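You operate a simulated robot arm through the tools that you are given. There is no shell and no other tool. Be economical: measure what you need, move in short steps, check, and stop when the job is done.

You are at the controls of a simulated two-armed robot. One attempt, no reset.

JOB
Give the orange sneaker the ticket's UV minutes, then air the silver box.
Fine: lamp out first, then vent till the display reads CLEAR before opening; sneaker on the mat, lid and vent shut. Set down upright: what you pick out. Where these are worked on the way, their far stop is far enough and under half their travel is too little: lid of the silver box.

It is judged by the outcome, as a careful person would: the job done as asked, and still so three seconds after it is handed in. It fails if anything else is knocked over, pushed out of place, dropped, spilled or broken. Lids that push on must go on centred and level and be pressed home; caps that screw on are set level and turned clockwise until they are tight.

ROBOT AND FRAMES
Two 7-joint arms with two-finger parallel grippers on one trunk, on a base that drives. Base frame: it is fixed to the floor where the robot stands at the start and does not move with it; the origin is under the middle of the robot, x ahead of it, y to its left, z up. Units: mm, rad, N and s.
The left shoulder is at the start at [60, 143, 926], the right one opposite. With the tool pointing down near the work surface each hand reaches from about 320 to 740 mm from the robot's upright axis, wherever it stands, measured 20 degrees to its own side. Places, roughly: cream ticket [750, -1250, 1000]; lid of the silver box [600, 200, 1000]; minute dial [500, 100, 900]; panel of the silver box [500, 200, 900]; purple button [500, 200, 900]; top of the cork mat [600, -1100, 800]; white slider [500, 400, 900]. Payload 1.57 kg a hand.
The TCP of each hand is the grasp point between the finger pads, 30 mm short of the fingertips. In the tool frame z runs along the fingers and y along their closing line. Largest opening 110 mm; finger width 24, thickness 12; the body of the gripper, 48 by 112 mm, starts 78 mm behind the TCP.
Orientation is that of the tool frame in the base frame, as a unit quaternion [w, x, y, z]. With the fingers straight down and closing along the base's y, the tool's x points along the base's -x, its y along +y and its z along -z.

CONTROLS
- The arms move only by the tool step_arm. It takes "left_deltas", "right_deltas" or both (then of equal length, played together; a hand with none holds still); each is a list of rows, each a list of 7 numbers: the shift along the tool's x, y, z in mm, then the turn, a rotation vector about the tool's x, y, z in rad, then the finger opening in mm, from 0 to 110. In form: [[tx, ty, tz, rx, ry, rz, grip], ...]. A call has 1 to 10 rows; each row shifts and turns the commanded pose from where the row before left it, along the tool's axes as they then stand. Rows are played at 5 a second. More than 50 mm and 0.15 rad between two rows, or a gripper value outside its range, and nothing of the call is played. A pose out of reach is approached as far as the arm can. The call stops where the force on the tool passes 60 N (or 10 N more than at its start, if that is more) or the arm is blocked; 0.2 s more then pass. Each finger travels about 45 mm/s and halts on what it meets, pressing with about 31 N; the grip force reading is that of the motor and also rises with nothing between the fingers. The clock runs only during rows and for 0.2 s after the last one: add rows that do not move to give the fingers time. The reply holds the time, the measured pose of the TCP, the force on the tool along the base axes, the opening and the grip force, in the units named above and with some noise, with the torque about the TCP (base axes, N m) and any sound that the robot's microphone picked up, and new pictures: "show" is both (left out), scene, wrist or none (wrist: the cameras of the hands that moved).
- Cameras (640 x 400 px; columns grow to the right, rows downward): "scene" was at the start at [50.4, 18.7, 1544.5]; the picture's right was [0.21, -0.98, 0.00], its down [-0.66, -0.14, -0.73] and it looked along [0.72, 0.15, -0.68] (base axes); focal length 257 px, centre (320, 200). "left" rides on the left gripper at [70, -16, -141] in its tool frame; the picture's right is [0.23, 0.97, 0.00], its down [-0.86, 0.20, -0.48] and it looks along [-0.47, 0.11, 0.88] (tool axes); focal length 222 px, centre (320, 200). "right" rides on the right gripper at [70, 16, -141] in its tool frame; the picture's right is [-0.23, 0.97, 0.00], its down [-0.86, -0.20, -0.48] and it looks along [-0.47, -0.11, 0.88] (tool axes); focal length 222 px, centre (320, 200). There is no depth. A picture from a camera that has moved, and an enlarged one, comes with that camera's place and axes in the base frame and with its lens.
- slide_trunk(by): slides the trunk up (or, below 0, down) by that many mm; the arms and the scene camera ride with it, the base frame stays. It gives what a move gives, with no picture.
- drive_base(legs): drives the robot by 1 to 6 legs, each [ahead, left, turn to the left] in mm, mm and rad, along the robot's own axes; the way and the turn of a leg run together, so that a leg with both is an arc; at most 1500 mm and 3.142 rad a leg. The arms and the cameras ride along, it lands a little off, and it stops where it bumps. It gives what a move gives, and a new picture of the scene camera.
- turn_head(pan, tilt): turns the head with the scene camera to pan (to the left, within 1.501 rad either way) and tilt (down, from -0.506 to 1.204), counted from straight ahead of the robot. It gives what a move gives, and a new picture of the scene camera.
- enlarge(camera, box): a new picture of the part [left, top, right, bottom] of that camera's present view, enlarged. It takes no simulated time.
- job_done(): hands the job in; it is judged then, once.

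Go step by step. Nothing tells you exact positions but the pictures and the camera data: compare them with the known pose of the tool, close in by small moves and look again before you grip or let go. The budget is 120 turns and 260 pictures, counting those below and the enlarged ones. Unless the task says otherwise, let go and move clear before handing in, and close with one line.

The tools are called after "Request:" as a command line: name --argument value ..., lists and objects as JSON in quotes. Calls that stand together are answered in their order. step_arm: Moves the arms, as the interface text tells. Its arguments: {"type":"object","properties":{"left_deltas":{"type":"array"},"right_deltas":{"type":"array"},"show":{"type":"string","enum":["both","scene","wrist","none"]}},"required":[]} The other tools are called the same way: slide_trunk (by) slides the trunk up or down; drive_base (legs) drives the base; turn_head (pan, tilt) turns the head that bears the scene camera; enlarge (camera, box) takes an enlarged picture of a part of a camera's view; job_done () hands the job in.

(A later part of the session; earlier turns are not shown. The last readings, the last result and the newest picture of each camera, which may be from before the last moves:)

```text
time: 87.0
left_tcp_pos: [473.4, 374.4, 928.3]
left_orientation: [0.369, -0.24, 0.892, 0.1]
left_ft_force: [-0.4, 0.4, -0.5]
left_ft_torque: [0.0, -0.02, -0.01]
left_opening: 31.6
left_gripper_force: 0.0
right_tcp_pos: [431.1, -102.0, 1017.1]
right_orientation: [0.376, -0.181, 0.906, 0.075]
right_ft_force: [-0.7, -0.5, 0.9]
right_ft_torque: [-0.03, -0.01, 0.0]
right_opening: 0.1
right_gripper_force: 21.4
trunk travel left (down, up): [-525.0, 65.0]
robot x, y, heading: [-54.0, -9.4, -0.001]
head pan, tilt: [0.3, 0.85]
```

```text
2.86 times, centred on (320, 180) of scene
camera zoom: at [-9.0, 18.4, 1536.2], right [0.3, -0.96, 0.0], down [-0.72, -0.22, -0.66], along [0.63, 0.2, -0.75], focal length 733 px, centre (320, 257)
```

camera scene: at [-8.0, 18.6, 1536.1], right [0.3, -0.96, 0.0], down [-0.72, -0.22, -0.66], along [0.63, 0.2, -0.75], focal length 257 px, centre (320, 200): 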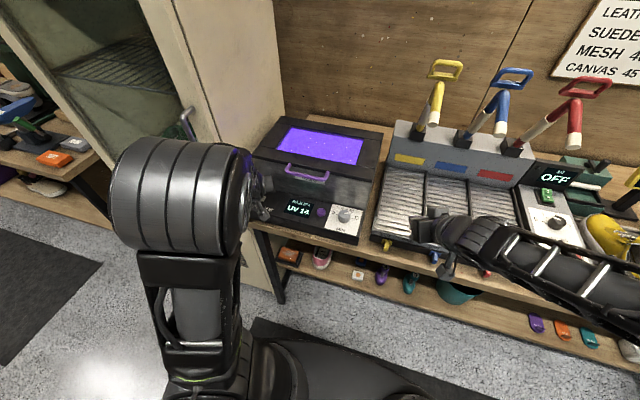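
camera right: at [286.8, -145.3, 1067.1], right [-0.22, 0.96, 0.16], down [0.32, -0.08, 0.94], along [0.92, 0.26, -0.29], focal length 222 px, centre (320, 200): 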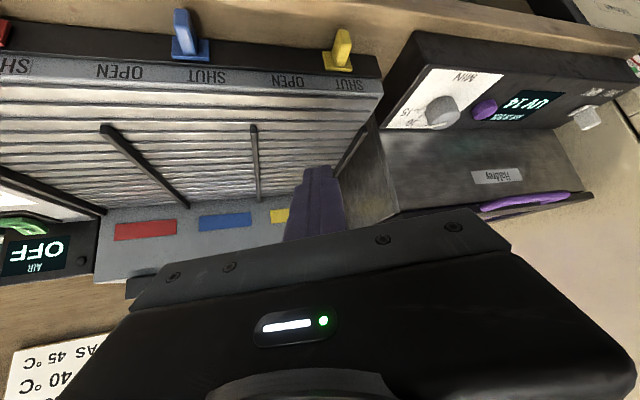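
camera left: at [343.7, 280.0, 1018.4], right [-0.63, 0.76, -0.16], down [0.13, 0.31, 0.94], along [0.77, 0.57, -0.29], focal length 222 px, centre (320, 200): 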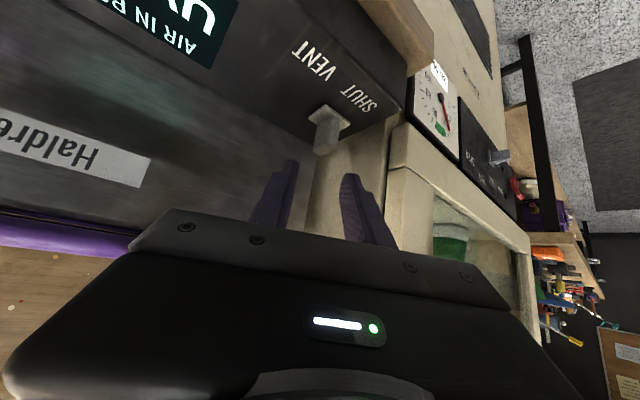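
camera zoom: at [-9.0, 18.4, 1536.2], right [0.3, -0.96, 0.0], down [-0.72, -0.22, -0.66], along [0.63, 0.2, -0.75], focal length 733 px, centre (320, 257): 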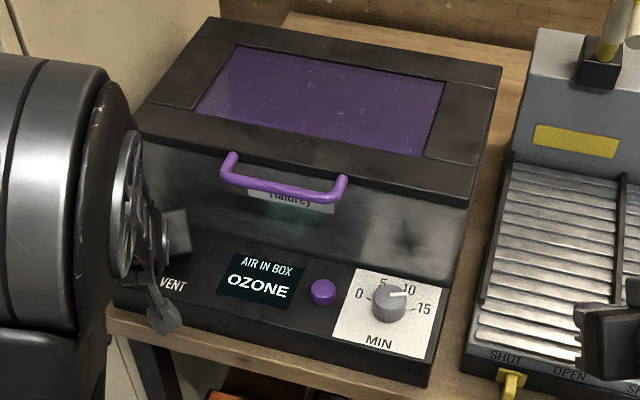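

Lamp is out, display OZONE. I slide the vent lever right to VENT.

Request:
step_arm --left_deltas '[[3.5, -8.65, -3.6, 0, 0, 0, 32], [3.5, -8.65, -3.6, 0, 0, 0, 32], [3.5, -8.65, -3.6, 0, 0, 0, 32], [3.5, -8.65, -3.6, 0, 0, 0, 32]]' --show "wrist"

Request:
enlarge --camera "scene" --box '[240, 150, 370, 250]'

```text
time: 88.0
left_tcp_pos: [473.2, 335.1, 927.0]
left_orientation: [0.37, -0.239, 0.892, 0.099]
left_ft_force: [-1.1, -0.2, 0.5]
left_ft_torque: [0.02, 0.02, -0.03]
left_opening: 33.2
left_gripper_force: 0.7
right_tcp_pos: [430.5, -102.2, 1018.1]
right_orientation: [0.375, -0.181, 0.906, 0.075]
right_ft_force: [0.5, -0.6, 0.8]
right_ft_torque: [-0.03, -0.02, 0.01]
right_opening: 0.2
right_gripper_force: 21.7
trunk travel left (down, up): [-525.0, 65.0]
robot x, y, heading: [-52.2, -3.8, 0.0]
head pan, tilt: [0.3, 0.85]
camera left: at [353.0, 246.7, 978.3], right [-0.63, 0.76, -0.16], down [0.13, 0.31, 0.94], along [0.77, 0.57, -0.29], focal length 222 px, centre (320, 200)
```

left: 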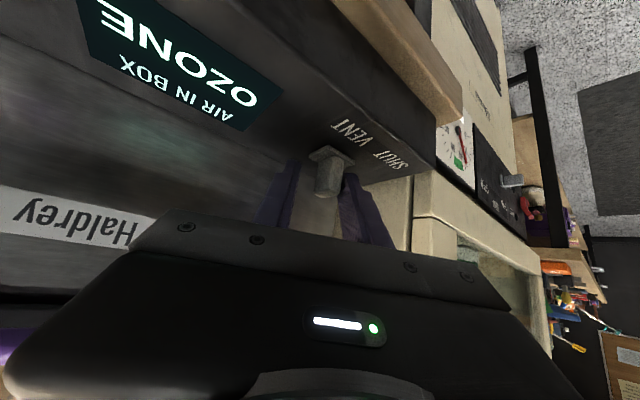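

```text
4.00 times, centred on (305, 200) of scene
camera zoom: at [-9.1, 18.2, 1536.2], right [0.3, -0.96, 0.0], down [-0.72, -0.22, -0.66], along [0.63, 0.2, -0.75], focal length 1027 px, centre (380, 200)
```

zoom: 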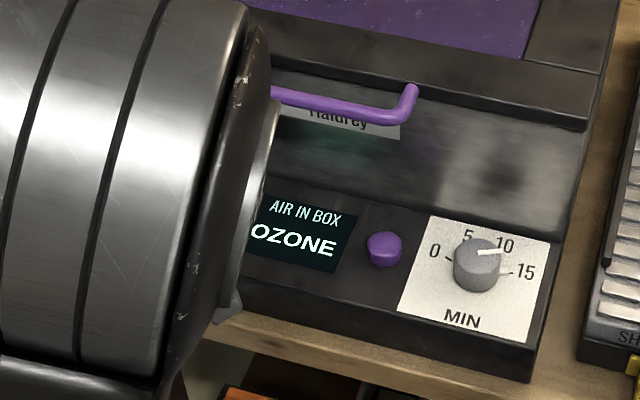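

Request:
step_arm --left_deltas '[[1.8, -4.3, -1.8, 0, 0, 0, 32], [1.8, -4.3, -1.8, 0, 0, 0, 32], [1.8, -4.3, -1.8, 0, 0, 0, 32], [0, 0, 0, 0, 0, 0, 32]]' --show "wrist"

Request:
enlarge --camera "left" --box '[220, 80, 460, 260]'

```text
time: 89.0
left_tcp_pos: [473.7, 321.8, 926.9]
left_orientation: [0.369, -0.241, 0.892, 0.099]
left_ft_force: [-1.1, 2.6, 0.6]
left_ft_torque: [0.1, 0.03, -0.04]
left_opening: 34.7
left_gripper_force: 1.7
right_tcp_pos: [431.4, -102.6, 1017.5]
right_orientation: [0.377, -0.18, 0.906, 0.074]
right_ft_force: [-0.1, 0.3, -0.5]
right_ft_torque: [0.03, 0.01, -0.03]
right_opening: 0.1
right_gripper_force: 21.7
trunk travel left (down, up): [-525.0, 65.0]
robot x, y, heading: [-53.7, -6.7, 0.003]
head pan, tilt: [0.3, 0.85]
camera left: at [353.3, 232.5, 977.8], right [-0.63, 0.76, -0.16], down [0.13, 0.31, 0.94], along [0.77, 0.57, -0.29], focal length 222 px, centre (320, 200)
```

left: 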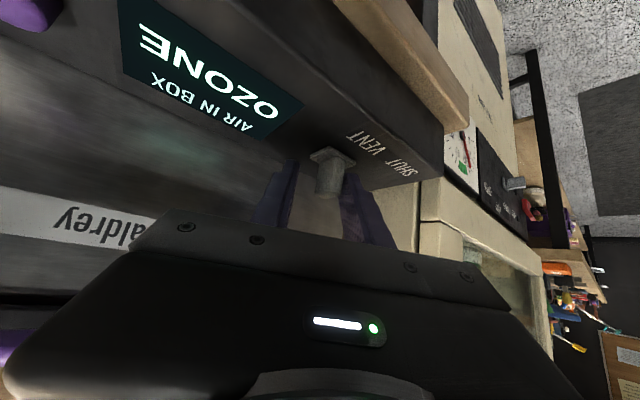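

```text
2.22 times, centred on (340, 170) of left
camera zoom: at [353.3, 232.5, 977.8], right [-0.63, 0.76, -0.16], down [0.13, 0.31, 0.94], along [0.77, 0.57, -0.29], focal length 494 px, centre (276, 267)
```

zoom: 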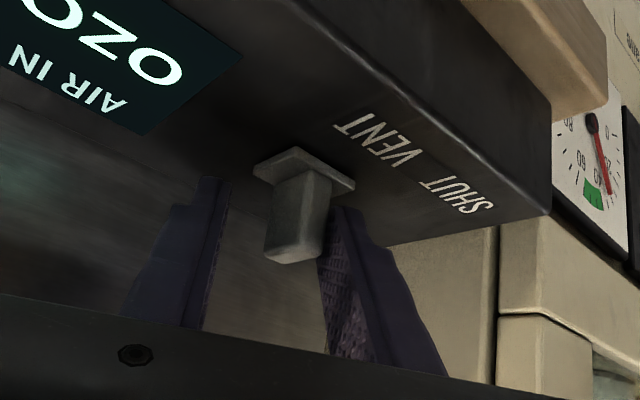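

Request:
step_arm --left_deltas '[[1.8, -4.3, -1.8, 0, 0, 0, 32], [1.8, -4.3, -1.8, 0, 0, 0, 32], [0, 0, 0, 0, 0, 0, 32], [0, 0, 0, 0, 0, 0, 32]]' --show "none"

Request:
enlarge --camera "left" --box '[100, 0, 500, 250]'

```text
time: 90.0
left_tcp_pos: [473.2, 312.6, 927.5]
left_orientation: [0.37, -0.241, 0.892, 0.099]
left_ft_force: [-0.8, 19.2, 0.8]
left_ft_torque: [0.5, 0.03, -0.06]
left_opening: 47.3
left_gripper_force: 8.7
right_tcp_pos: [432.2, -101.2, 1018.6]
right_orientation: [0.376, -0.179, 0.906, 0.073]
right_ft_force: [0.3, -0.4, -0.1]
right_ft_torque: [0.0, -0.05, -0.02]
right_opening: 0.0
right_gripper_force: 21.3
trunk travel left (down, up): [-525.0, 65.0]
robot x, y, heading: [-54.3, -4.6, 0.004]
head pan, tilt: [0.3, 0.85]
```

```text
1.60 times, centred on (300, 125) of left
camera zoom: at [352.9, 224.6, 978.3], right [-0.63, 0.76, -0.16], down [0.13, 0.31, 0.94], along [0.77, 0.57, -0.29], focal length 355 px, centre (352, 320)
```

zoom: 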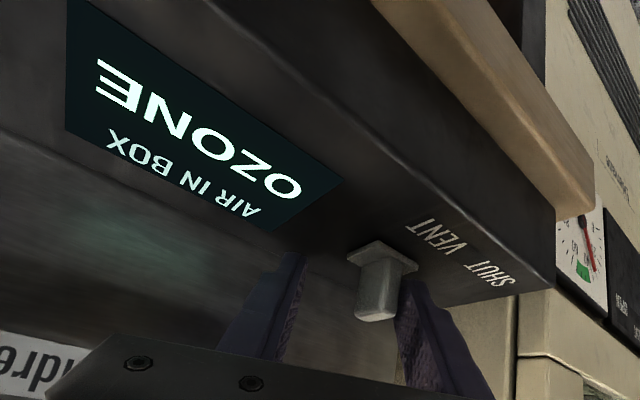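

The lever is at its stop on VENT. I back the left hand off and let it air.

Request:
step_arm --left_deltas '[[-3.5, 9, 3.6, 0, 0, 0, 36], [-20, 0, -20, 0, 0, 0, 36], [-20, 0, -20, 0, 0, 0, 36], [10, -10, -35, 0, 0, 0, 36], [10, -10, -35, 0, 0, 0, 36], [0, -10, -30, 0, 0, 0, 36], [0, 0, 0, 0, 0, 0, 36]]' --show "scene"

Request:
enlarge --camera "scene" --box '[240, 110, 400, 250]'

```text
time: 91.6
left_tcp_pos: [417.6, 252.1, 1039.1]
left_orientation: [0.37, -0.24, 0.892, 0.099]
left_ft_force: [0.3, -0.4, -0.3]
left_ft_torque: [-0.02, -0.02, 0.01]
left_opening: 36.1
left_gripper_force: 0.0
right_tcp_pos: [431.7, -102.3, 1016.3]
right_orientation: [0.374, -0.181, 0.906, 0.075]
right_ft_force: [-0.1, -0.1, 0.0]
right_ft_torque: [-0.05, -0.02, 0.02]
right_opening: 0.3
right_gripper_force: 21.2
trunk travel left (down, up): [-525.0, 65.0]
robot x, y, heading: [-49.8, -5.1, 0.002]
head pan, tilt: [0.3, 0.85]
camera scene: at [-8.6, 18.7, 1536.2], right [0.3, -0.96, 0.0], down [-0.72, -0.22, -0.66], along [0.63, 0.2, -0.75], focal length 257 px, centre (320, 200)
```

scene: 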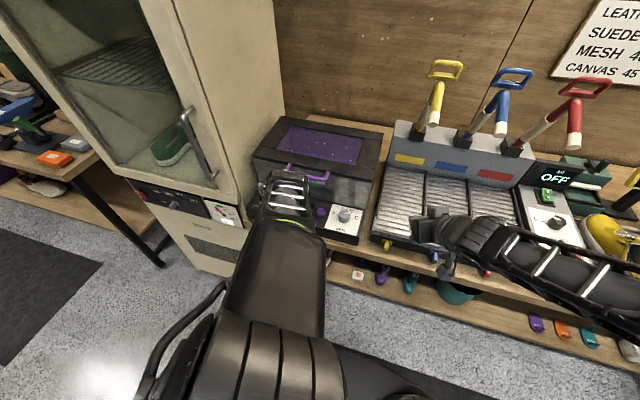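

```text
2.86 times, centred on (320, 180) of scene
camera zoom: at [-8.6, 18.7, 1536.2], right [0.3, -0.96, 0.0], down [-0.72, -0.22, -0.66], along [0.63, 0.2, -0.75], focal length 733 px, centre (320, 257)
```

zoom: 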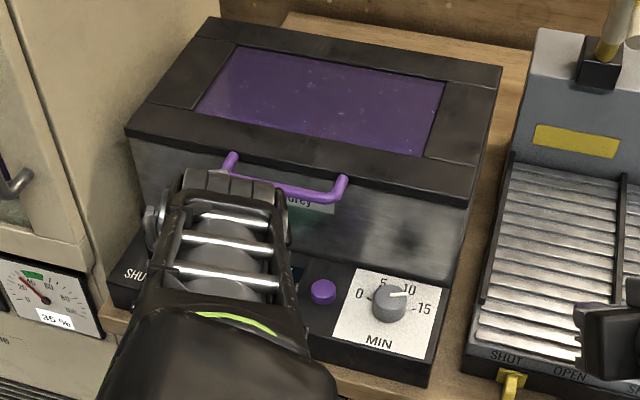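

Airing has begun. Meanwhile I orient the left hand to point forward, ready for the handle.

Request:
step_arm --left_deltas '[[0, 0, -10, 0.0926, 0, 0.0926, 36], [0, 0, -10, 0.0926, 0, 0.0926, 36], [0, 0, 0, 0.0926, 0, 0.0926, 36], [0, 0, 0, 0.0926, 0, 0.0926, 36], [0, 0, 0, 0, -0.131, 0, 36], [0, 0, 0, 0, -0.131, 0, 36], [0, 0, 0, 0, -0.131, 0, 36], [0, 0, 0, 0, -0.131, 0, 36], [0, 0, 0, 0, -0.131, 0, 36], [0, 0, 0, 0, -0.131, 0, 36]]' --show "none"

Request:
step_arm --left_deltas '[[0, 0, 0, 0, 0, -0.131, 36], [0, 0, 0, 0, 0, -0.131, 36], [0, 0, 0, 0, 0, -0.131, 36], [0, 0, 0, 0, 0, -0.131, 36], [0, 0, 0, 0, 0, -0.131, 36], [0, 0, 0, 0, 0, -0.131, 36], [0, 0, 0, 0, 0, -0.131, 36], [0, 0, 0, 0, 0, -0.131, 36], [0, 0, 0, 0, 0, -0.131, 36], [0, 0, 0, 0, 0, -0.131, 36]]'

```text
time: 93.8
left_tcp_pos: [492.4, 273.8, 1089.6]
left_orientation: [0.708, 0.0, 0.707, -0.001]
left_ft_force: [-0.5, 0.1, -0.1]
left_ft_torque: [-0.02, 0.0, -0.04]
left_opening: 35.9
left_gripper_force: 0.2
left hand out of reach, approached as far as the arm can: row 5, 6, 7, 8, 9, 10
right_tcp_pos: [432.4, -100.6, 1017.8]
right_orientation: [0.375, -0.18, 0.906, 0.076]
right_ft_force: [0.6, 0.9, 0.9]
right_ft_torque: [-0.04, 0.0, -0.03]
right_opening: 0.0
right_gripper_force: 21.5
trunk travel left (down, up): [-525.0, 65.0]
robot x, y, heading: [-51.9, -4.7, 0.002]
head pan, tilt: [0.3, 0.85]
```

```text
time: 96.0
left_tcp_pos: [490.7, 273.3, 1090.2]
left_orientation: [0.561, -0.432, 0.559, -0.432]
left_ft_force: [-0.1, 0.9, 0.2]
left_ft_torque: [-0.02, -0.02, -0.02]
left_opening: 35.9
left_gripper_force: 0.0
right_tcp_pos: [431.1, -103.5, 1016.5]
right_orientation: [0.376, -0.18, 0.906, 0.074]
right_ft_force: [-0.3, -0.9, 0.5]
right_ft_torque: [-0.05, -0.02, 0.01]
right_opening: 0.2
right_gripper_force: 21.3
trunk travel left (down, up): [-525.0, 65.0]
robot x, y, heading: [-51.3, -6.0, 0.001]
head pan, tilt: [0.3, 0.85]
camera scene: at [-9.0, 18.4, 1536.2], right [0.3, -0.96, 0.0], down [-0.72, -0.22, -0.66], along [0.63, 0.2, -0.75], focal length 257 px, centre (320, 200)
camera left: at [350.2, 202.6, 1088.6], right [0.0, 0.03, -1.0], down [-0.48, 0.88, 0.02], along [0.88, 0.48, 0.02], focal length 222 px, centre (320, 200)
```

scene: 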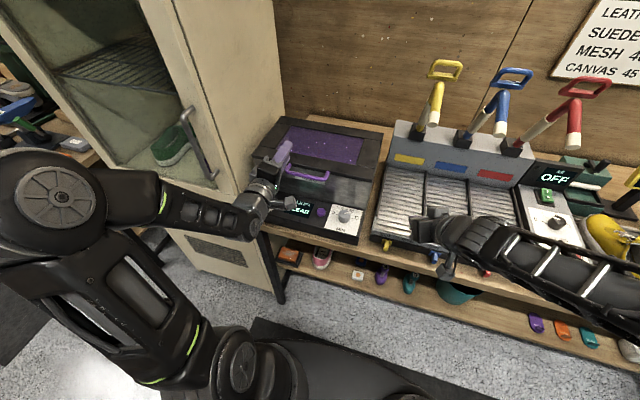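
left: 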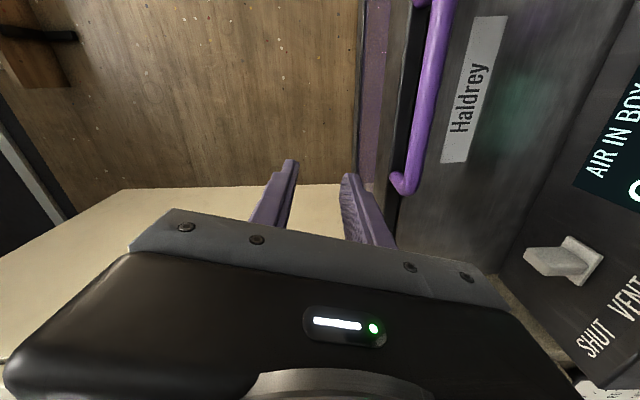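

Camera shows the handle bar near z≈1030, x≈495. The arm is cramped, so I back the base 170 mm, finish the roll, and check the display.

Request:
drive_base --legs '[[-170, 0, 0]]'

Request:
step_arm --left_deltas '[[0, 0, 0, 0, 0, -0.131, 36], [0, 0, 0, 0, 0, -0.131, 36], [30, 10, 0, 0, 0, 0, 36], [20, 10, 0, 0, 0, 0, 36], [0, 15, 10, 0, 0, 0, 36], [0, 15, 20, 0, 0, 0, 36]]'

Request:
enlarge --camera "scene" --box '[270, 110, 400, 220]'

```text
time: 97.5
left_tcp_pos: [319.6, 274.0, 1090.9]
left_orientation: [0.562, -0.431, 0.559, -0.432]
left_ft_force: [-0.4, -0.7, 0.4]
left_ft_torque: [0.01, 0.03, -0.03]
left_opening: 35.9
left_gripper_force: 0.0
right_tcp_pos: [260.2, -102.6, 1017.3]
right_orientation: [0.376, -0.18, 0.906, 0.074]
right_ft_force: [0.0, 0.9, 0.8]
right_ft_torque: [0.0, -0.03, 0.03]
right_opening: 0.0
right_gripper_force: 21.3
trunk travel left (down, up): [-525.0, 65.0]
robot x, y, heading: [-221.1, -4.7, 0.002]
head pan, tilt: [0.3, 0.85]
camera scene: at [-181.4, 18.4, 1536.3], right [0.3, -0.96, 0.0], down [-0.72, -0.22, -0.66], along [0.63, 0.2, -0.75], focal length 257 px, centre (320, 200)
```

scene: 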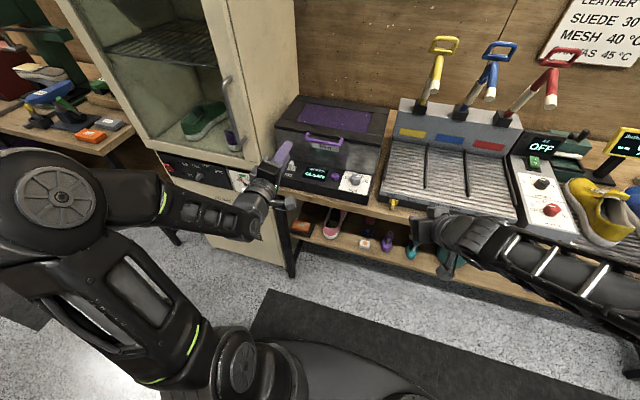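

```text
time: 98.8
left_tcp_pos: [362.6, 226.1, 1039.5]
left_orientation: [0.501, -0.5, 0.499, -0.501]
left_ft_force: [-0.3, 0.0, 0.6]
left_ft_torque: [0.0, -0.03, 0.0]
left_opening: 35.9
left_gripper_force: 0.0
left hand out of reach, approached as far as the arm can: row 3, 4
right_tcp_pos: [261.1, -103.2, 1018.7]
right_orientation: [0.375, -0.18, 0.906, 0.074]
right_ft_force: [1.3, 0.5, -0.3]
right_ft_torque: [0.02, 0.05, 0.0]
right_opening: 0.0
right_gripper_force: 21.5
trunk travel left (down, up): [-525.0, 65.0]
robot x, y, heading: [-226.3, -8.9, -0.002]
head pan, tilt: [0.3, 0.85]
camera scene: at [-179.1, 18.4, 1536.2], right [0.3, -0.95, 0.0], down [-0.72, -0.22, -0.66], along [0.63, 0.2, -0.75], focal length 257 px, centre (320, 200)
camera left: at [221.2, 156.4, 1057.1], right [0.0, -0.23, -0.97], down [-0.48, 0.85, -0.2], along [0.88, 0.47, -0.11], focal length 222 px, centre (320, 200)
```

scene: 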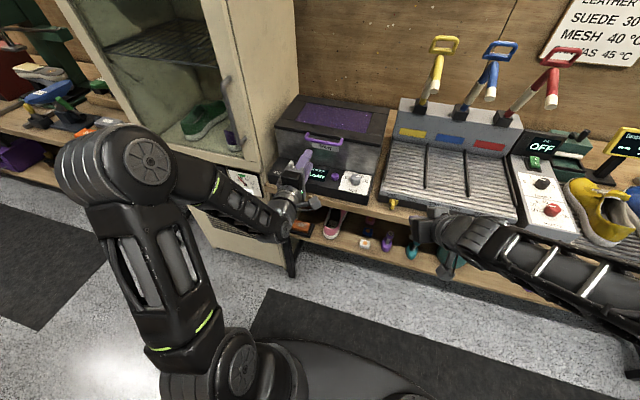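
left: 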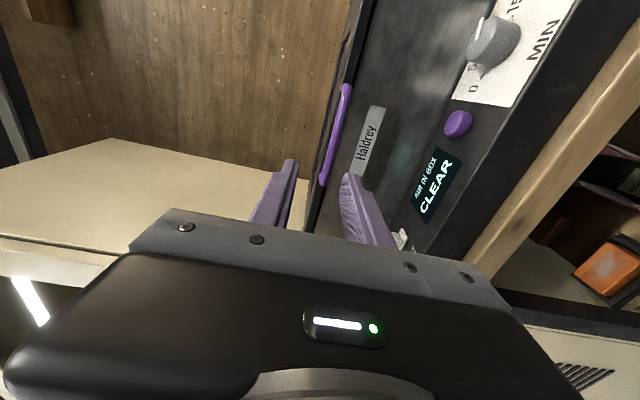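

```text
3.64 times, centred on (335, 165) of scene
camera zoom: at [-179.1, 18.4, 1536.2], right [0.3, -0.95, 0.0], down [-0.72, -0.22, -0.66], along [0.63, 0.2, -0.75], focal length 933 px, centre (266, 327)
```

zoom: 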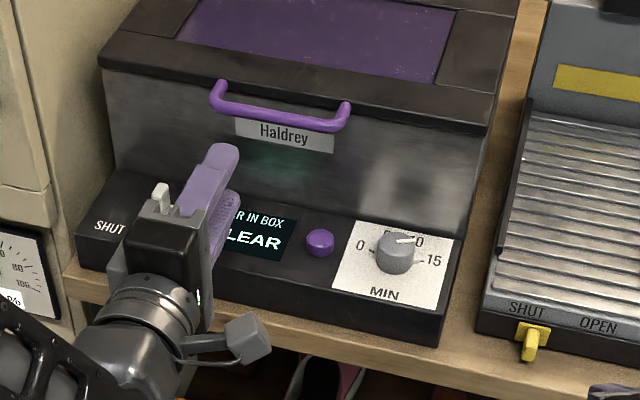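

Display reads CLEAR with the lamp out. I bring the left hand around the handle bar (x≈499, z≈1025).

Request:
step_arm --left_deltas '[[0, 5, 38, 0, 0, 0, 36], [0, 5, 38, 0, 0, 0, 36], [0, 4.5, 20, 0, 0, 0, 36], [0, 0, 15, 0, 0, 0, 36]]'

Request:
enlarge --camera "left" --box '[200, 40, 460, 240]'

```text
time: 99.8
left_tcp_pos: [474.3, 225.6, 1026.5]
left_orientation: [-0.501, 0.501, -0.498, 0.5]
left_ft_force: [-0.4, 0.1, -0.2]
left_ft_torque: [-0.01, 0.0, 0.04]
left_opening: 36.2
left_gripper_force: 0.1
right_tcp_pos: [260.7, -102.7, 1017.2]
right_orientation: [0.375, -0.18, 0.906, 0.074]
right_ft_force: [0.2, 0.4, -0.5]
right_ft_torque: [0.0, 0.0, 0.0]
right_opening: 0.0
right_gripper_force: 21.3
trunk travel left (down, up): [-525.0, 65.0]
robot x, y, heading: [-224.8, -7.0, -0.001]
head pan, tilt: [0.3, 0.85]
camera scene: at [-179.6, 18.3, 1536.2], right [0.3, -0.95, 0.0], down [-0.72, -0.22, -0.66], along [0.63, 0.2, -0.75], focal length 257 px, centre (320, 200)
camera left: at [332.1, 155.4, 1043.9], right [0.0, -0.23, -0.97], down [-0.48, 0.85, -0.2], along [0.88, 0.47, -0.11], focal length 222 px, centre (320, 200)
```

scene: 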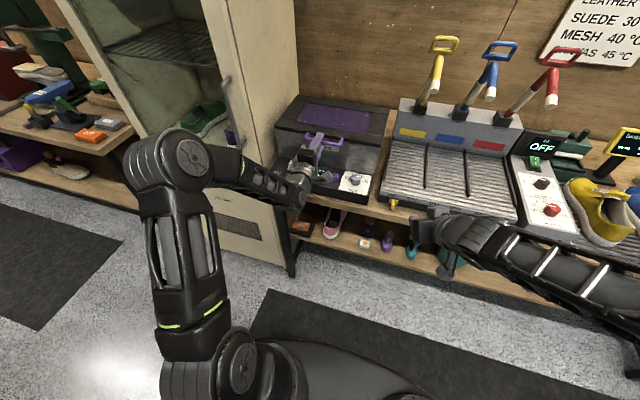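
left: 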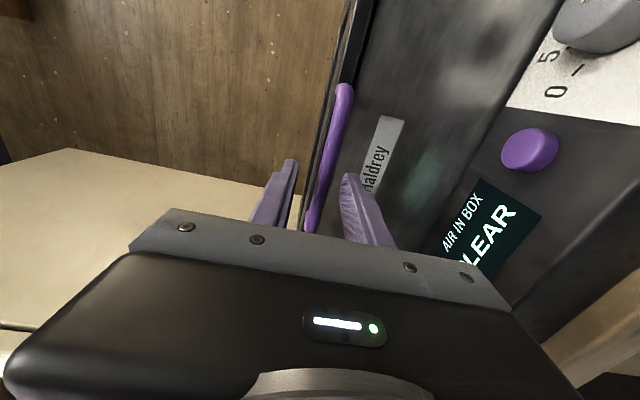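

```text
2.00 times, centred on (330, 140) of left
camera zoom: at [332.1, 155.4, 1043.9], right [0.0, -0.23, -0.97], down [-0.48, 0.85, -0.2], along [0.88, 0.47, -0.11], focal length 444 px, centre (300, 320)
```

zoom: 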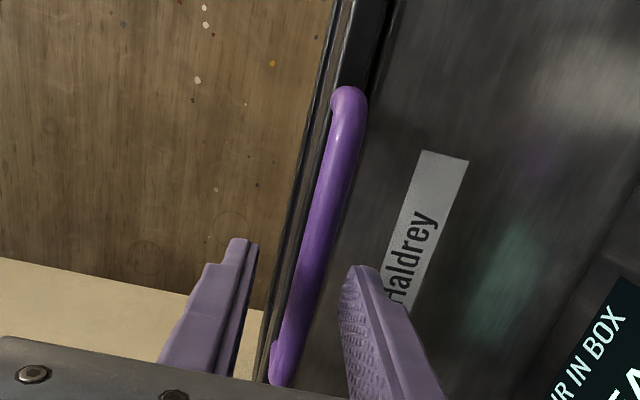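

Request:
step_arm --left_deltas '[[0, 0, 5, 0, 0, 0, 36], [0, 0, 0, 0, 0, 0, 8], [0, 0, 0, 0, 0, 0, 8], [0, 0, 0, 0, 0, 0, 8], [0, 0, 0, 0, 0, 0, 8]]' --show "none"

Request:
enlarge --camera "left" --box '[200, 40, 460, 240]'

```text
time: 101.0
left_tcp_pos: [478.0, 224.7, 1026.6]
left_orientation: [-0.5, 0.5, -0.499, 0.5]
left_ft_force: [-0.1, -0.5, -1.9]
left_ft_torque: [0.17, 0.15, 0.06]
left_opening: 11.6
left_gripper_force: 29.6
right_tcp_pos: [260.7, -101.9, 1017.2]
right_orientation: [0.375, -0.18, 0.906, 0.074]
right_ft_force: [-0.7, -0.4, -0.1]
right_ft_torque: [0.01, -0.03, -0.03]
right_opening: 0.0
right_gripper_force: 21.1
trunk travel left (down, up): [-525.0, 65.0]
robot x, y, heading: [-221.7, -5.0, -0.001]
head pan, tilt: [0.3, 0.85]
```

```text
2.00 times, centred on (330, 140) of left
camera zoom: at [336.7, 155.5, 1043.9], right [0.0, -0.23, -0.97], down [-0.48, 0.85, -0.2], along [0.88, 0.47, -0.11], focal length 444 px, centre (300, 320)
```

zoom: 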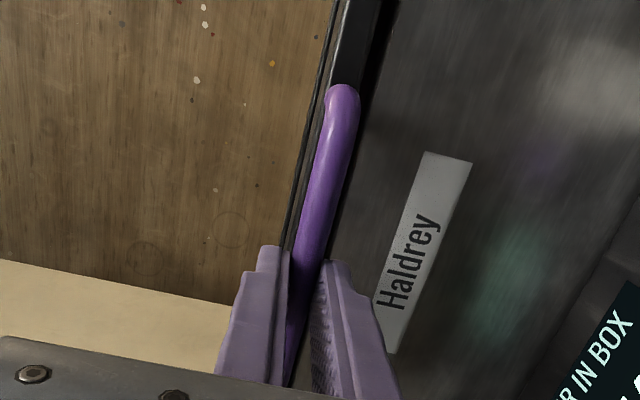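

Handle is gripped. I begin lifting along the hinge arc, a few steps first.

Request:
step_arm --left_deltas '[[0, -16, 0.5, -0.033, 0, 0, 8], [0, -15.8, 1.5, -0.033, 0, 0, 8], [0, -31.9, 4.1, -0.0654, 0, 0, 8]]' --show "scene"

```text
time: 101.8
left_tcp_pos: [487.1, 224.5, 1091.2]
left_orientation: [-0.467, 0.532, -0.531, 0.466]
left_ft_force: [7.5, -2.8, -3.2]
left_ft_torque: [0.36, -0.02, 0.55]
left_opening: 11.6
left_gripper_force: 28.6
right_tcp_pos: [261.5, -103.2, 1017.1]
right_orientation: [0.376, -0.18, 0.906, 0.074]
right_ft_force: [0.0, -0.3, -0.7]
right_ft_torque: [0.01, -0.01, 0.0]
right_opening: 0.1
right_gripper_force: 21.1
trunk travel left (down, up): [-525.0, 65.0]
robot x, y, heading: [-226.6, -6.3, -0.001]
head pan, tilt: [0.3, 0.85]
camera scene: at [-178.1, 17.9, 1536.1], right [0.3, -0.96, 0.0], down [-0.72, -0.22, -0.66], along [0.63, 0.2, -0.75], focal length 257 px, centre (320, 200)
```

scene: 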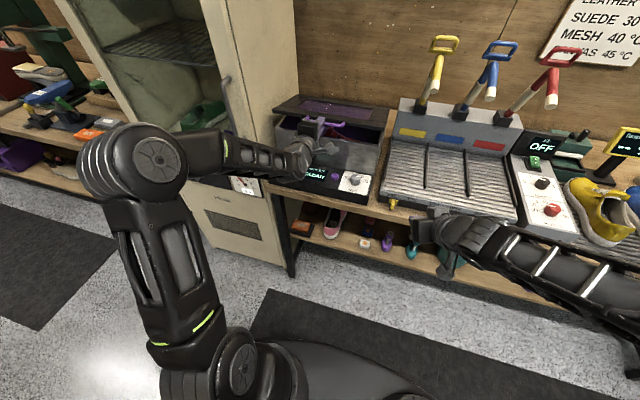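

Request:
step_arm --left_deltas '[[0, -31.7, 6.1, -0.0654, 0, 0, 8], [0, -31.2, 8, -0.0654, 0, 0, 8], [0, -30.6, 10, -0.0654, 0, 0, 8], [0, -29.9, 11.8, -0.0654, 0, 0, 8]]' --show "scene"

```text
time: 102.8
left_tcp_pos: [550.4, 213.2, 1200.2]
left_orientation: [0.392, -0.587, 0.589, -0.393]
left_ft_force: [-1.0, 10.8, 1.7]
left_ft_torque: [-0.41, 0.15, -0.92]
left_opening: 8.0
left_gripper_force: 0.1
right_tcp_pos: [263.1, -111.0, 1015.2]
right_orientation: [0.375, -0.177, 0.907, 0.077]
right_ft_force: [0.7, -2.9, -0.9]
right_ft_torque: [0.23, 0.01, 0.21]
right_opening: 0.2
right_gripper_force: 21.3
trunk travel left (down, up): [-525.0, 65.0]
robot x, y, heading: [-226.0, -3.0, -0.001]
head pan, tilt: [0.3, 0.85]
camera scene: at [-176.5, 7.1, 1536.1], right [0.3, -0.96, -0.01], down [-0.72, -0.22, -0.66], along [0.63, 0.2, -0.75], focal length 257 px, centre (320, 200)
```

scene: 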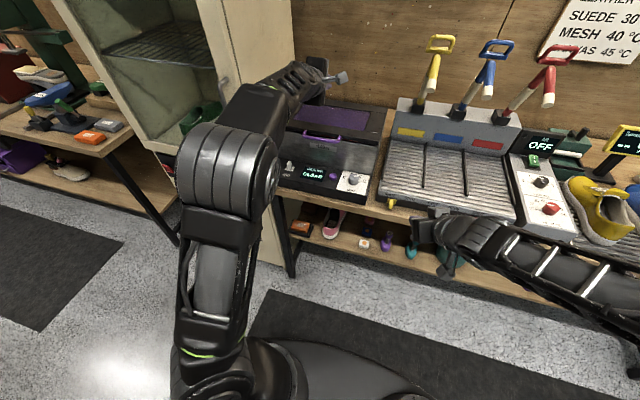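

The bar slipped out and the lid fell shut. I check the state closely.

Request:
enlarge --camera "scene" --box '[260, 70, 400, 220]'

Request:
enlarge --camera "left" --box '[160, 0, 640, 300]'

```text
2.67 times, centred on (330, 145) of scene
camera zoom: at [-176.5, 7.1, 1536.1], right [0.3, -0.96, -0.01], down [-0.72, -0.22, -0.66], along [0.63, 0.2, -0.75], focal length 684 px, centre (293, 347)
```

zoom: 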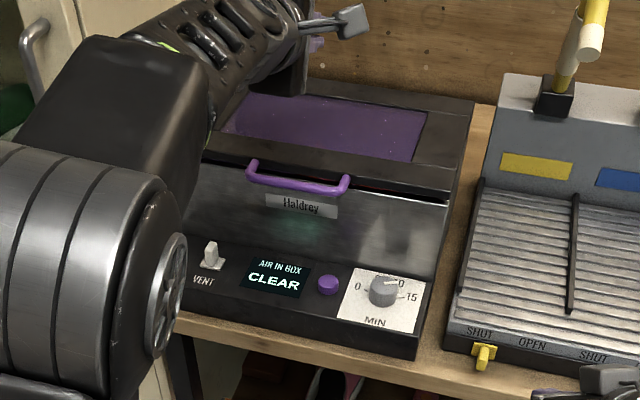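

```text
1.33 times, centred on (400, 150) of left
camera zoom: at [425.6, 145.3, 1270.5], right [-0.37, -0.23, -0.9], down [-0.51, 0.86, 0.0], along [0.77, 0.46, -0.44], focal length 296 px, centre (213, 267)
```

zoom: 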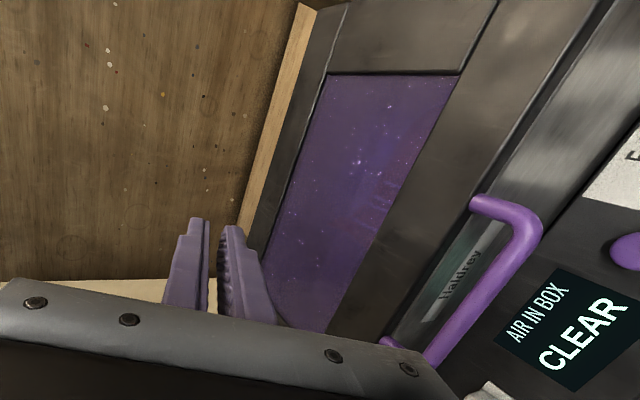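

Orange is visible inside through the crack, confirming the sneaker. I bring the left hand back to the handle height for a deeper grip, watching the elbow.

Request:
step_arm --left_deltas '[[0, 15.3, -37, 0, 0, 0, 36], [0, 15.3, -37, 0, 0, 0, 36], [0, 15.3, -37, 0, 0, 0, 36], [0, 30, 0, 0.0654, 0, 0, 36], [0, 30, 0, 0.0654, 0, 0, 36], [0, 30, 0, 0.0654, 0, 0, 36], [0, 30, 0, 0.0654, 0, 0, 36], [0, 30, 0, 0.0654, 0, 0, 36], [0, 20, 0, 0.0654, 0, 0, 36]]'

```text
time: 104.8
left_tcp_pos: [389.6, 225.8, 1035.2]
left_orientation: [-0.499, 0.5, -0.498, 0.502]
left_ft_force: [0.7, -0.2, 0.4]
left_ft_torque: [0.0, 0.0, 0.01]
left_opening: 35.8
left_gripper_force: 0.1
right_tcp_pos: [261.6, -102.2, 1017.9]
right_orientation: [0.375, -0.181, 0.906, 0.074]
right_ft_force: [1.0, 0.5, 0.8]
right_ft_torque: [0.0, 0.02, -0.01]
right_opening: 0.1
right_gripper_force: 21.3
trunk travel left (down, up): [-525.0, 65.0]
robot x, y, heading: [-223.5, -10.6, -0.0]
head pan, tilt: [0.3, 0.85]
camera scene: at [-179.2, 18.4, 1536.2], right [0.3, -0.95, 0.0], down [-0.72, -0.22, -0.66], along [0.63, 0.2, -0.75], focal length 257 px, centre (320, 200)
camera left: at [247.4, 155.9, 1051.8], right [0.0, -0.23, -0.97], down [-0.48, 0.85, -0.2], along [0.88, 0.47, -0.11], focal length 222 px, centre (320, 200)
```

scene: 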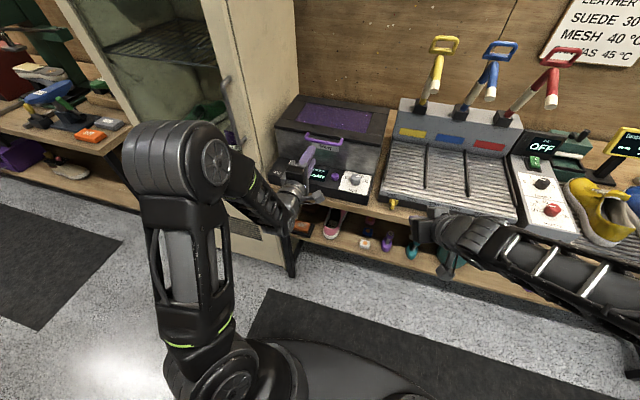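
left: 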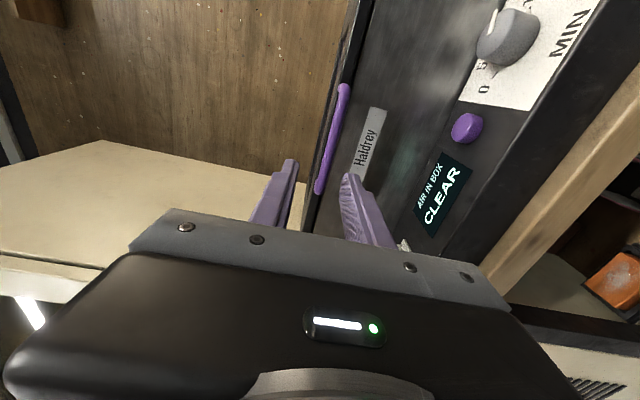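

Request:
step_arm --left_deltas '[[0, 4.5, 40, 0, 0, 0, 36], [0, 4.5, 35, 0, 0, 0, 36], [0, 0, 24, 0, 0, 0, 36], [0, 0, 0, 0, 0, 0, 6], [0, 0, 0, 0, 0, 0, 6], [0, 0, 0, 0, 0, 0, 6], [0, 0, 0, 0, 0, 0, 6]]' --show "wrist"

```text
time: 106.5
left_tcp_pos: [488.2, 227.3, 1027.2]
left_orientation: [-0.5, 0.5, -0.5, 0.5]
left_ft_force: [0.1, -0.4, -1.7]
left_ft_torque: [0.16, 0.14, -0.06]
left_opening: 11.7
left_gripper_force: 29.0
right_tcp_pos: [259.4, -102.1, 1016.9]
right_orientation: [0.375, -0.181, 0.906, 0.075]
right_ft_force: [0.3, 0.8, -0.1]
right_ft_torque: [0.01, 0.0, -0.03]
right_opening: 0.0
right_gripper_force: 21.2
trunk travel left (down, up): [-525.0, 65.0]
robot x, y, heading: [-224.7, -7.3, -0.007]
head pan, tilt: [0.3, 0.85]
camera left: at [347.6, 158.0, 1044.5], right [0.0, -0.23, -0.97], down [-0.48, 0.85, -0.2], along [0.88, 0.47, -0.11], focal length 222 px, centre (320, 200)
```

left: 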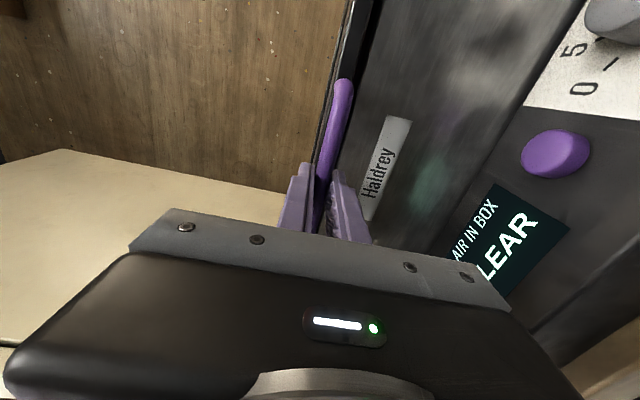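

Deeper grip on the bar. I lift along the corrected arc.

Request:
step_arm --left_deltas '[[0, -15.5, 1, -0.033, 0, 0, 6], [0, -15.4, 2.9, -0.033, 0, 0, 6], [0, -15.1, 2.6, -0.033, 0, 0, 6], [0, -15.1, 3.2, -0.033, 0, 0, 6]]' --show "none"

Request:
step_arm --left_deltas '[[0, -15, 3.6, -0.033, 0, 0, 6], [0, -15, 4.1, -0.033, 0, 0, 6]]' --show "both"

```text
time: 107.5
left_tcp_pos: [498.1, 227.6, 1089.9]
left_orientation: [-0.467, 0.532, -0.529, 0.467]
left_ft_force: [-17.0, 2.5, 2.7]
left_ft_torque: [0.28, -0.01, -0.02]
left_opening: 11.8
left_gripper_force: 29.1
right_tcp_pos: [258.6, -103.1, 1017.9]
right_orientation: [0.377, -0.18, 0.905, 0.074]
right_ft_force: [-0.5, -0.4, -1.0]
right_ft_torque: [-0.02, 0.02, 0.0]
right_opening: 0.1
right_gripper_force: 21.5
trunk travel left (down, up): [-525.0, 65.0]
robot x, y, heading: [-224.4, -2.9, 0.004]
head pan, tilt: [0.3, 0.85]
```

```text
time: 108.0
left_tcp_pos: [510.8, 226.4, 1119.2]
left_orientation: [-0.45, 0.547, -0.545, 0.45]
left_ft_force: [-20.3, 3.3, 5.5]
left_ft_torque: [0.38, -0.02, 0.27]
left_opening: 12.0
left_gripper_force: 29.1
right_tcp_pos: [258.2, -103.2, 1018.7]
right_orientation: [0.377, -0.181, 0.905, 0.074]
right_ft_force: [-1.1, -0.7, -0.2]
right_ft_torque: [0.0, -0.03, 0.02]
right_opening: 0.0
right_gripper_force: 21.6
trunk travel left (down, up): [-525.0, 65.0]
robot x, y, heading: [-221.6, -4.2, 0.002]
head pan, tilt: [0.3, 0.85]
camera scene: at [-183.7, 18.7, 1536.3], right [0.3, -0.95, 0.0], down [-0.72, -0.22, -0.66], along [0.63, 0.2, -0.75], focal length 257 px, centre (320, 200)
camera left: at [374.4, 157.4, 1163.3], right [-0.19, -0.23, -0.96], down [-0.51, 0.85, -0.11], along [0.84, 0.47, -0.28], focal length 222 px, centre (320, 200)
```

scene: 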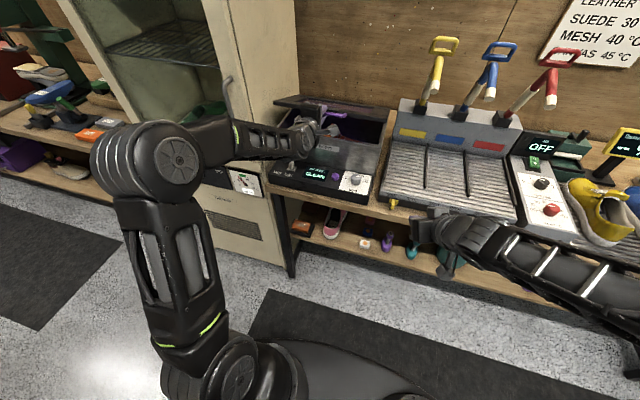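
left: 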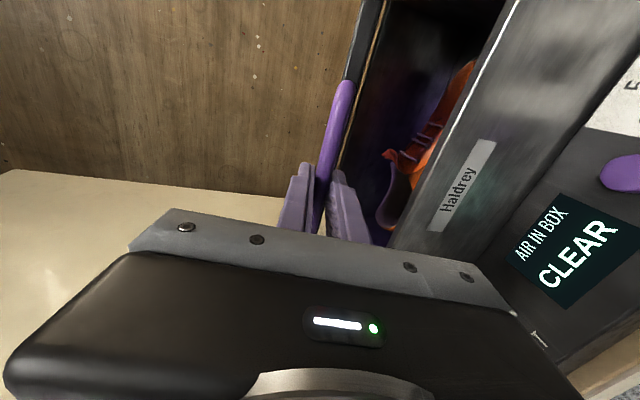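

The lid is rising and the orange sneaker is visible. I continue with a slightly tuned arc.

Request:
step_arm --left_deltas '[[0, -15.5, 3, -0.033, 0, 0, 6], [0, -15.4, 3, -0.033, 0, 0, 6], [0, -14.7, 5.4, -0.033, 0, 0, 6], [0, -14.7, 5.4, -0.033, 0, 0, 6], [0, -14.3, 6.3, -0.033, 0, 0, 6], [0, -14.3, 6.3, -0.033, 0, 0, 6]]' --show "scene"

```text
time: 109.5
left_tcp_pos: [560.4, 226.6, 1198.3]
left_orientation: [-0.393, 0.588, -0.587, 0.394]
left_ft_force: [-14.4, 0.4, 11.8]
left_ft_torque: [0.48, -0.05, 0.32]
left_opening: 11.7
left_gripper_force: 29.8
right_tcp_pos: [257.4, -103.0, 1018.9]
right_orientation: [0.377, -0.18, 0.905, 0.074]
right_ft_force: [0.1, -0.5, 0.4]
right_ft_torque: [0.0, -0.02, 0.01]
right_opening: 0.0
right_gripper_force: 21.5
trunk travel left (down, up): [-525.0, 65.0]
robot x, y, heading: [-221.7, -6.5, 0.004]
head pan, tilt: [0.3, 0.85]
camera scene: at [-184.2, 17.9, 1536.4], right [0.3, -0.95, 0.0], down [-0.72, -0.22, -0.66], along [0.63, 0.2, -0.75], focal length 257 px, centre (320, 200)
```

scene: 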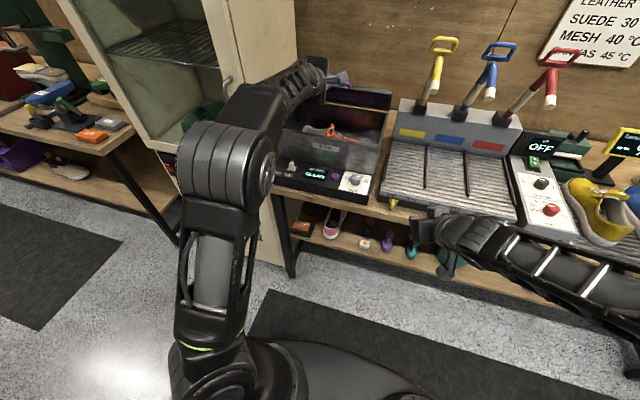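

Request:
step_arm --left_deltas '[[0, -15.5, 3.8, -0.033, 0, 0, 6], [0, -13.9, 7.2, -0.033, 0, 0, 6], [0, -13.4, 8, -0.033, 0, 0, 6], [0, -13.4, 8, -0.033, 0, 0, 6], [0, -12.9, 8.9, -0.033, 0, 0, 6], [0, -12.9, 8.9, -0.033, 0, 0, 6]]' --show "scene"

```text
time: 110.8
left_tcp_pos: [608.3, 224.9, 1240.7]
left_orientation: [-0.337, 0.623, -0.62, 0.338]
left_ft_force: [-20.9, 6.4, 29.1]
left_ft_torque: [0.31, -0.41, -0.46]
left_opening: 12.1
left_gripper_force: 5.2
left hand out of reach, approached as far as the arm can: row 5, 6
right_tcp_pos: [255.5, -102.0, 1020.3]
right_orientation: [0.378, -0.181, 0.905, 0.074]
right_ft_force: [0.0, -0.4, 0.2]
right_ft_torque: [0.0, 0.05, -0.01]
right_opening: 0.0
right_gripper_force: 21.3
trunk travel left (down, up): [-525.0, 65.0]
robot x, y, heading: [-222.3, -7.3, 0.0]
head pan, tilt: [0.3, 0.85]
camera scene: at [-188.1, 18.9, 1536.6], right [0.3, -0.95, 0.0], down [-0.71, -0.22, -0.66], along [0.63, 0.2, -0.75], focal length 257 px, centre (320, 200)
```

scene: 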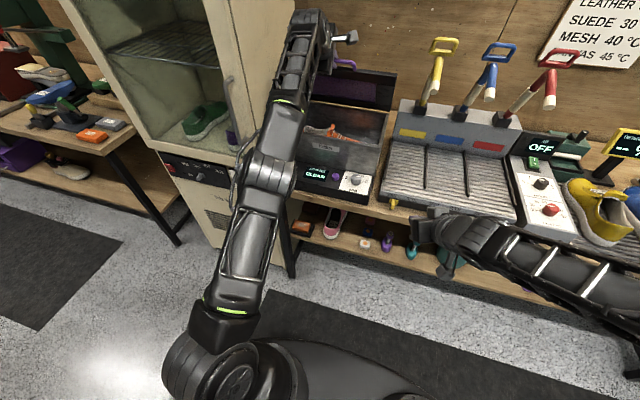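

The arm is at its reach limit at ~55° of lid angle. I continue by alternating trunk up and base forward while gripping.

Request:
slide_trunk --by 18

Request:
drive_base --legs '[[22, 0, 0]]'

```text
time: 111.5
left_tcp_pos: [615.7, 225.5, 1244.2]
left_orientation: [-0.33, 0.627, -0.623, 0.331]
left_ft_force: [-7.3, 9.0, 3.7]
left_ft_torque: [0.54, 0.71, -0.12]
left_opening: 11.8
left_gripper_force: 28.7
right_tcp_pos: [260.3, -102.2, 1035.1]
right_orientation: [0.376, -0.181, 0.906, 0.075]
right_ft_force: [0.2, -0.5, -0.8]
right_ft_torque: [0.03, 0.03, 0.01]
right_opening: 0.1
right_gripper_force: 20.7
trunk travel left (down, up): [-543.0, 47.0]
robot x, y, heading: [-222.7, -9.0, -0.002]
head pan, tilt: [0.3, 0.85]
```

```text
time: 112.3
left_tcp_pos: [631.7, 225.5, 1257.2]
left_orientation: [-0.336, 0.623, -0.621, 0.336]
left_ft_force: [-15.8, 12.5, 27.4]
left_ft_torque: [0.86, -0.12, 0.2]
left_opening: 11.8
left_gripper_force: 28.4
right_tcp_pos: [277.7, -101.8, 1037.8]
right_orientation: [0.379, -0.18, 0.905, 0.074]
right_ft_force: [0.0, 1.1, -0.8]
right_ft_torque: [0.04, 0.05, -0.01]
right_opening: 0.0
right_gripper_force: 21.1
trunk travel left (down, up): [-543.0, 47.0]
robot x, y, heading: [-202.2, -6.2, 0.001]
head pan, tilt: [0.3, 0.85]
camera scene: at [-164.7, 19.5, 1554.6], right [0.3, -0.95, 0.0], down [-0.71, -0.22, -0.66], along [0.63, 0.2, -0.75], focal length 257 px, centre (320, 200)
```

scene: 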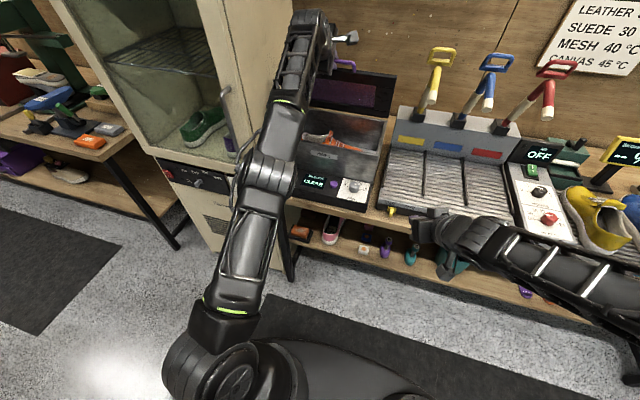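

Request:
slide_trunk --by 17

Request:
drive_base --legs '[[30, 0, 0]]'

Request:
slide_trunk --by 12

Request:
drive_base --legs '[[32, 0, 0]]'

```text
time: 112.9
left_tcp_pos: [641.2, 226.1, 1260.8]
left_orientation: [-0.332, 0.626, -0.623, 0.331]
left_ft_force: [9.0, 1.0, -18.8]
left_ft_torque: [0.68, 0.02, 0.07]
left_opening: 11.4
left_gripper_force: 29.1
right_tcp_pos: [285.7, -101.9, 1050.7]
right_orientation: [0.374, -0.18, 0.906, 0.074]
right_ft_force: [0.3, -0.2, -0.2]
right_ft_torque: [0.0, 0.0, 0.0]
right_opening: 0.0
right_gripper_force: 21.3
trunk travel left (down, up): [-560.0, 30.0]
robot x, y, heading: [-198.7, -3.1, 0.001]
head pan, tilt: [0.3, 0.85]
```

```text
time: 113.8
left_tcp_pos: [665.7, 225.0, 1273.6]
left_orientation: [-0.338, 0.623, -0.62, 0.337]
left_ft_force: [-4.2, 3.8, 9.6]
left_ft_torque: [0.47, -0.08, -0.22]
left_opening: 11.7
left_gripper_force: 29.1
right_tcp_pos: [311.5, -102.4, 1053.1]
right_orientation: [0.376, -0.18, 0.906, 0.075]
right_ft_force: [0.2, -0.9, 0.3]
right_ft_torque: [0.03, 0.0, 0.01]
right_opening: 0.2
right_gripper_force: 21.5
trunk travel left (down, up): [-560.0, 30.0]
robot x, y, heading: [-169.9, -4.7, 0.0]
head pan, tilt: [0.3, 0.85]
camera scene: at [-129.1, 18.8, 1571.5], right [0.3, -0.95, 0.0], down [-0.72, -0.22, -0.66], along [0.63, 0.2, -0.75], focal length 257 px, centre (320, 200)
```

scene: 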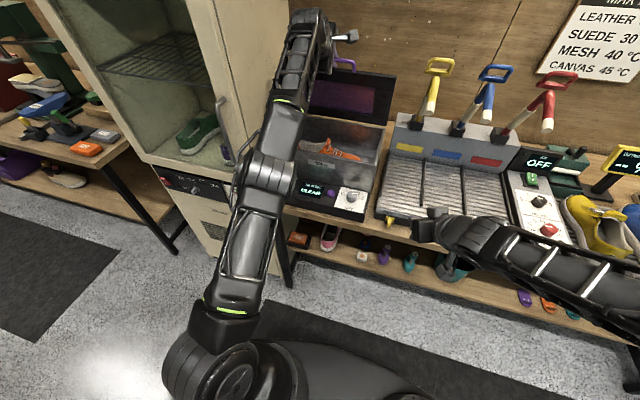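

```text
time: 114.4
left_tcp_pos: [672.2, 225.8, 1276.2]
left_orientation: [-0.333, 0.625, -0.623, 0.332]
left_ft_force: [9.2, -1.8, -24.4]
left_ft_torque: [0.56, 0.01, -0.13]
left_opening: 11.8
left_gripper_force: 29.3
right_tcp_pos: [315.7, -103.1, 1062.5]
right_orientation: [0.374, -0.18, 0.907, 0.074]
right_ft_force: [-0.3, -0.5, 0.5]
right_ft_torque: [-0.01, 0.01, 0.01]
right_opening: 0.2
right_gripper_force: 21.2
trunk travel left (down, up): [-572.0, 18.0]
robot x, y, heading: [-167.9, -6.5, -0.001]
head pan, tilt: [0.3, 0.85]
```

```text
time: 115.2
left_tcp_pos: [699.7, 225.6, 1287.5]
left_orientation: [-0.34, 0.622, -0.619, 0.339]
left_ft_force: [0.1, 1.2, 3.7]
left_ft_torque: [0.48, -0.11, -0.27]
left_opening: 12.1
left_gripper_force: 28.7
right_tcp_pos: [345.1, -102.7, 1063.9]
right_orientation: [0.376, -0.181, 0.906, 0.075]
right_ft_force: [0.7, -0.9, 0.1]
right_ft_torque: [0.02, 0.03, 0.03]
right_opening: 0.0
right_gripper_force: 21.5
trunk travel left (down, up): [-572.0, 18.0]
robot x, y, heading: [-140.9, -3.6, 0.005]
head pan, tilt: [0.3, 0.85]
camera scene: at [-95.2, 18.5, 1583.4], right [0.3, -0.95, 0.0], down [-0.72, -0.22, -0.66], along [0.63, 0.2, -0.75], focal length 257 px, centre (320, 200)
```

scene: 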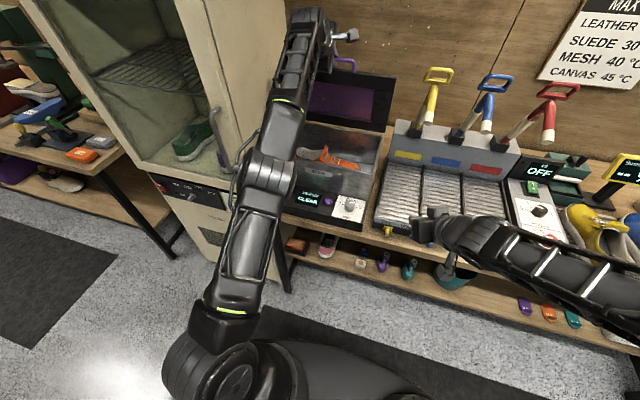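

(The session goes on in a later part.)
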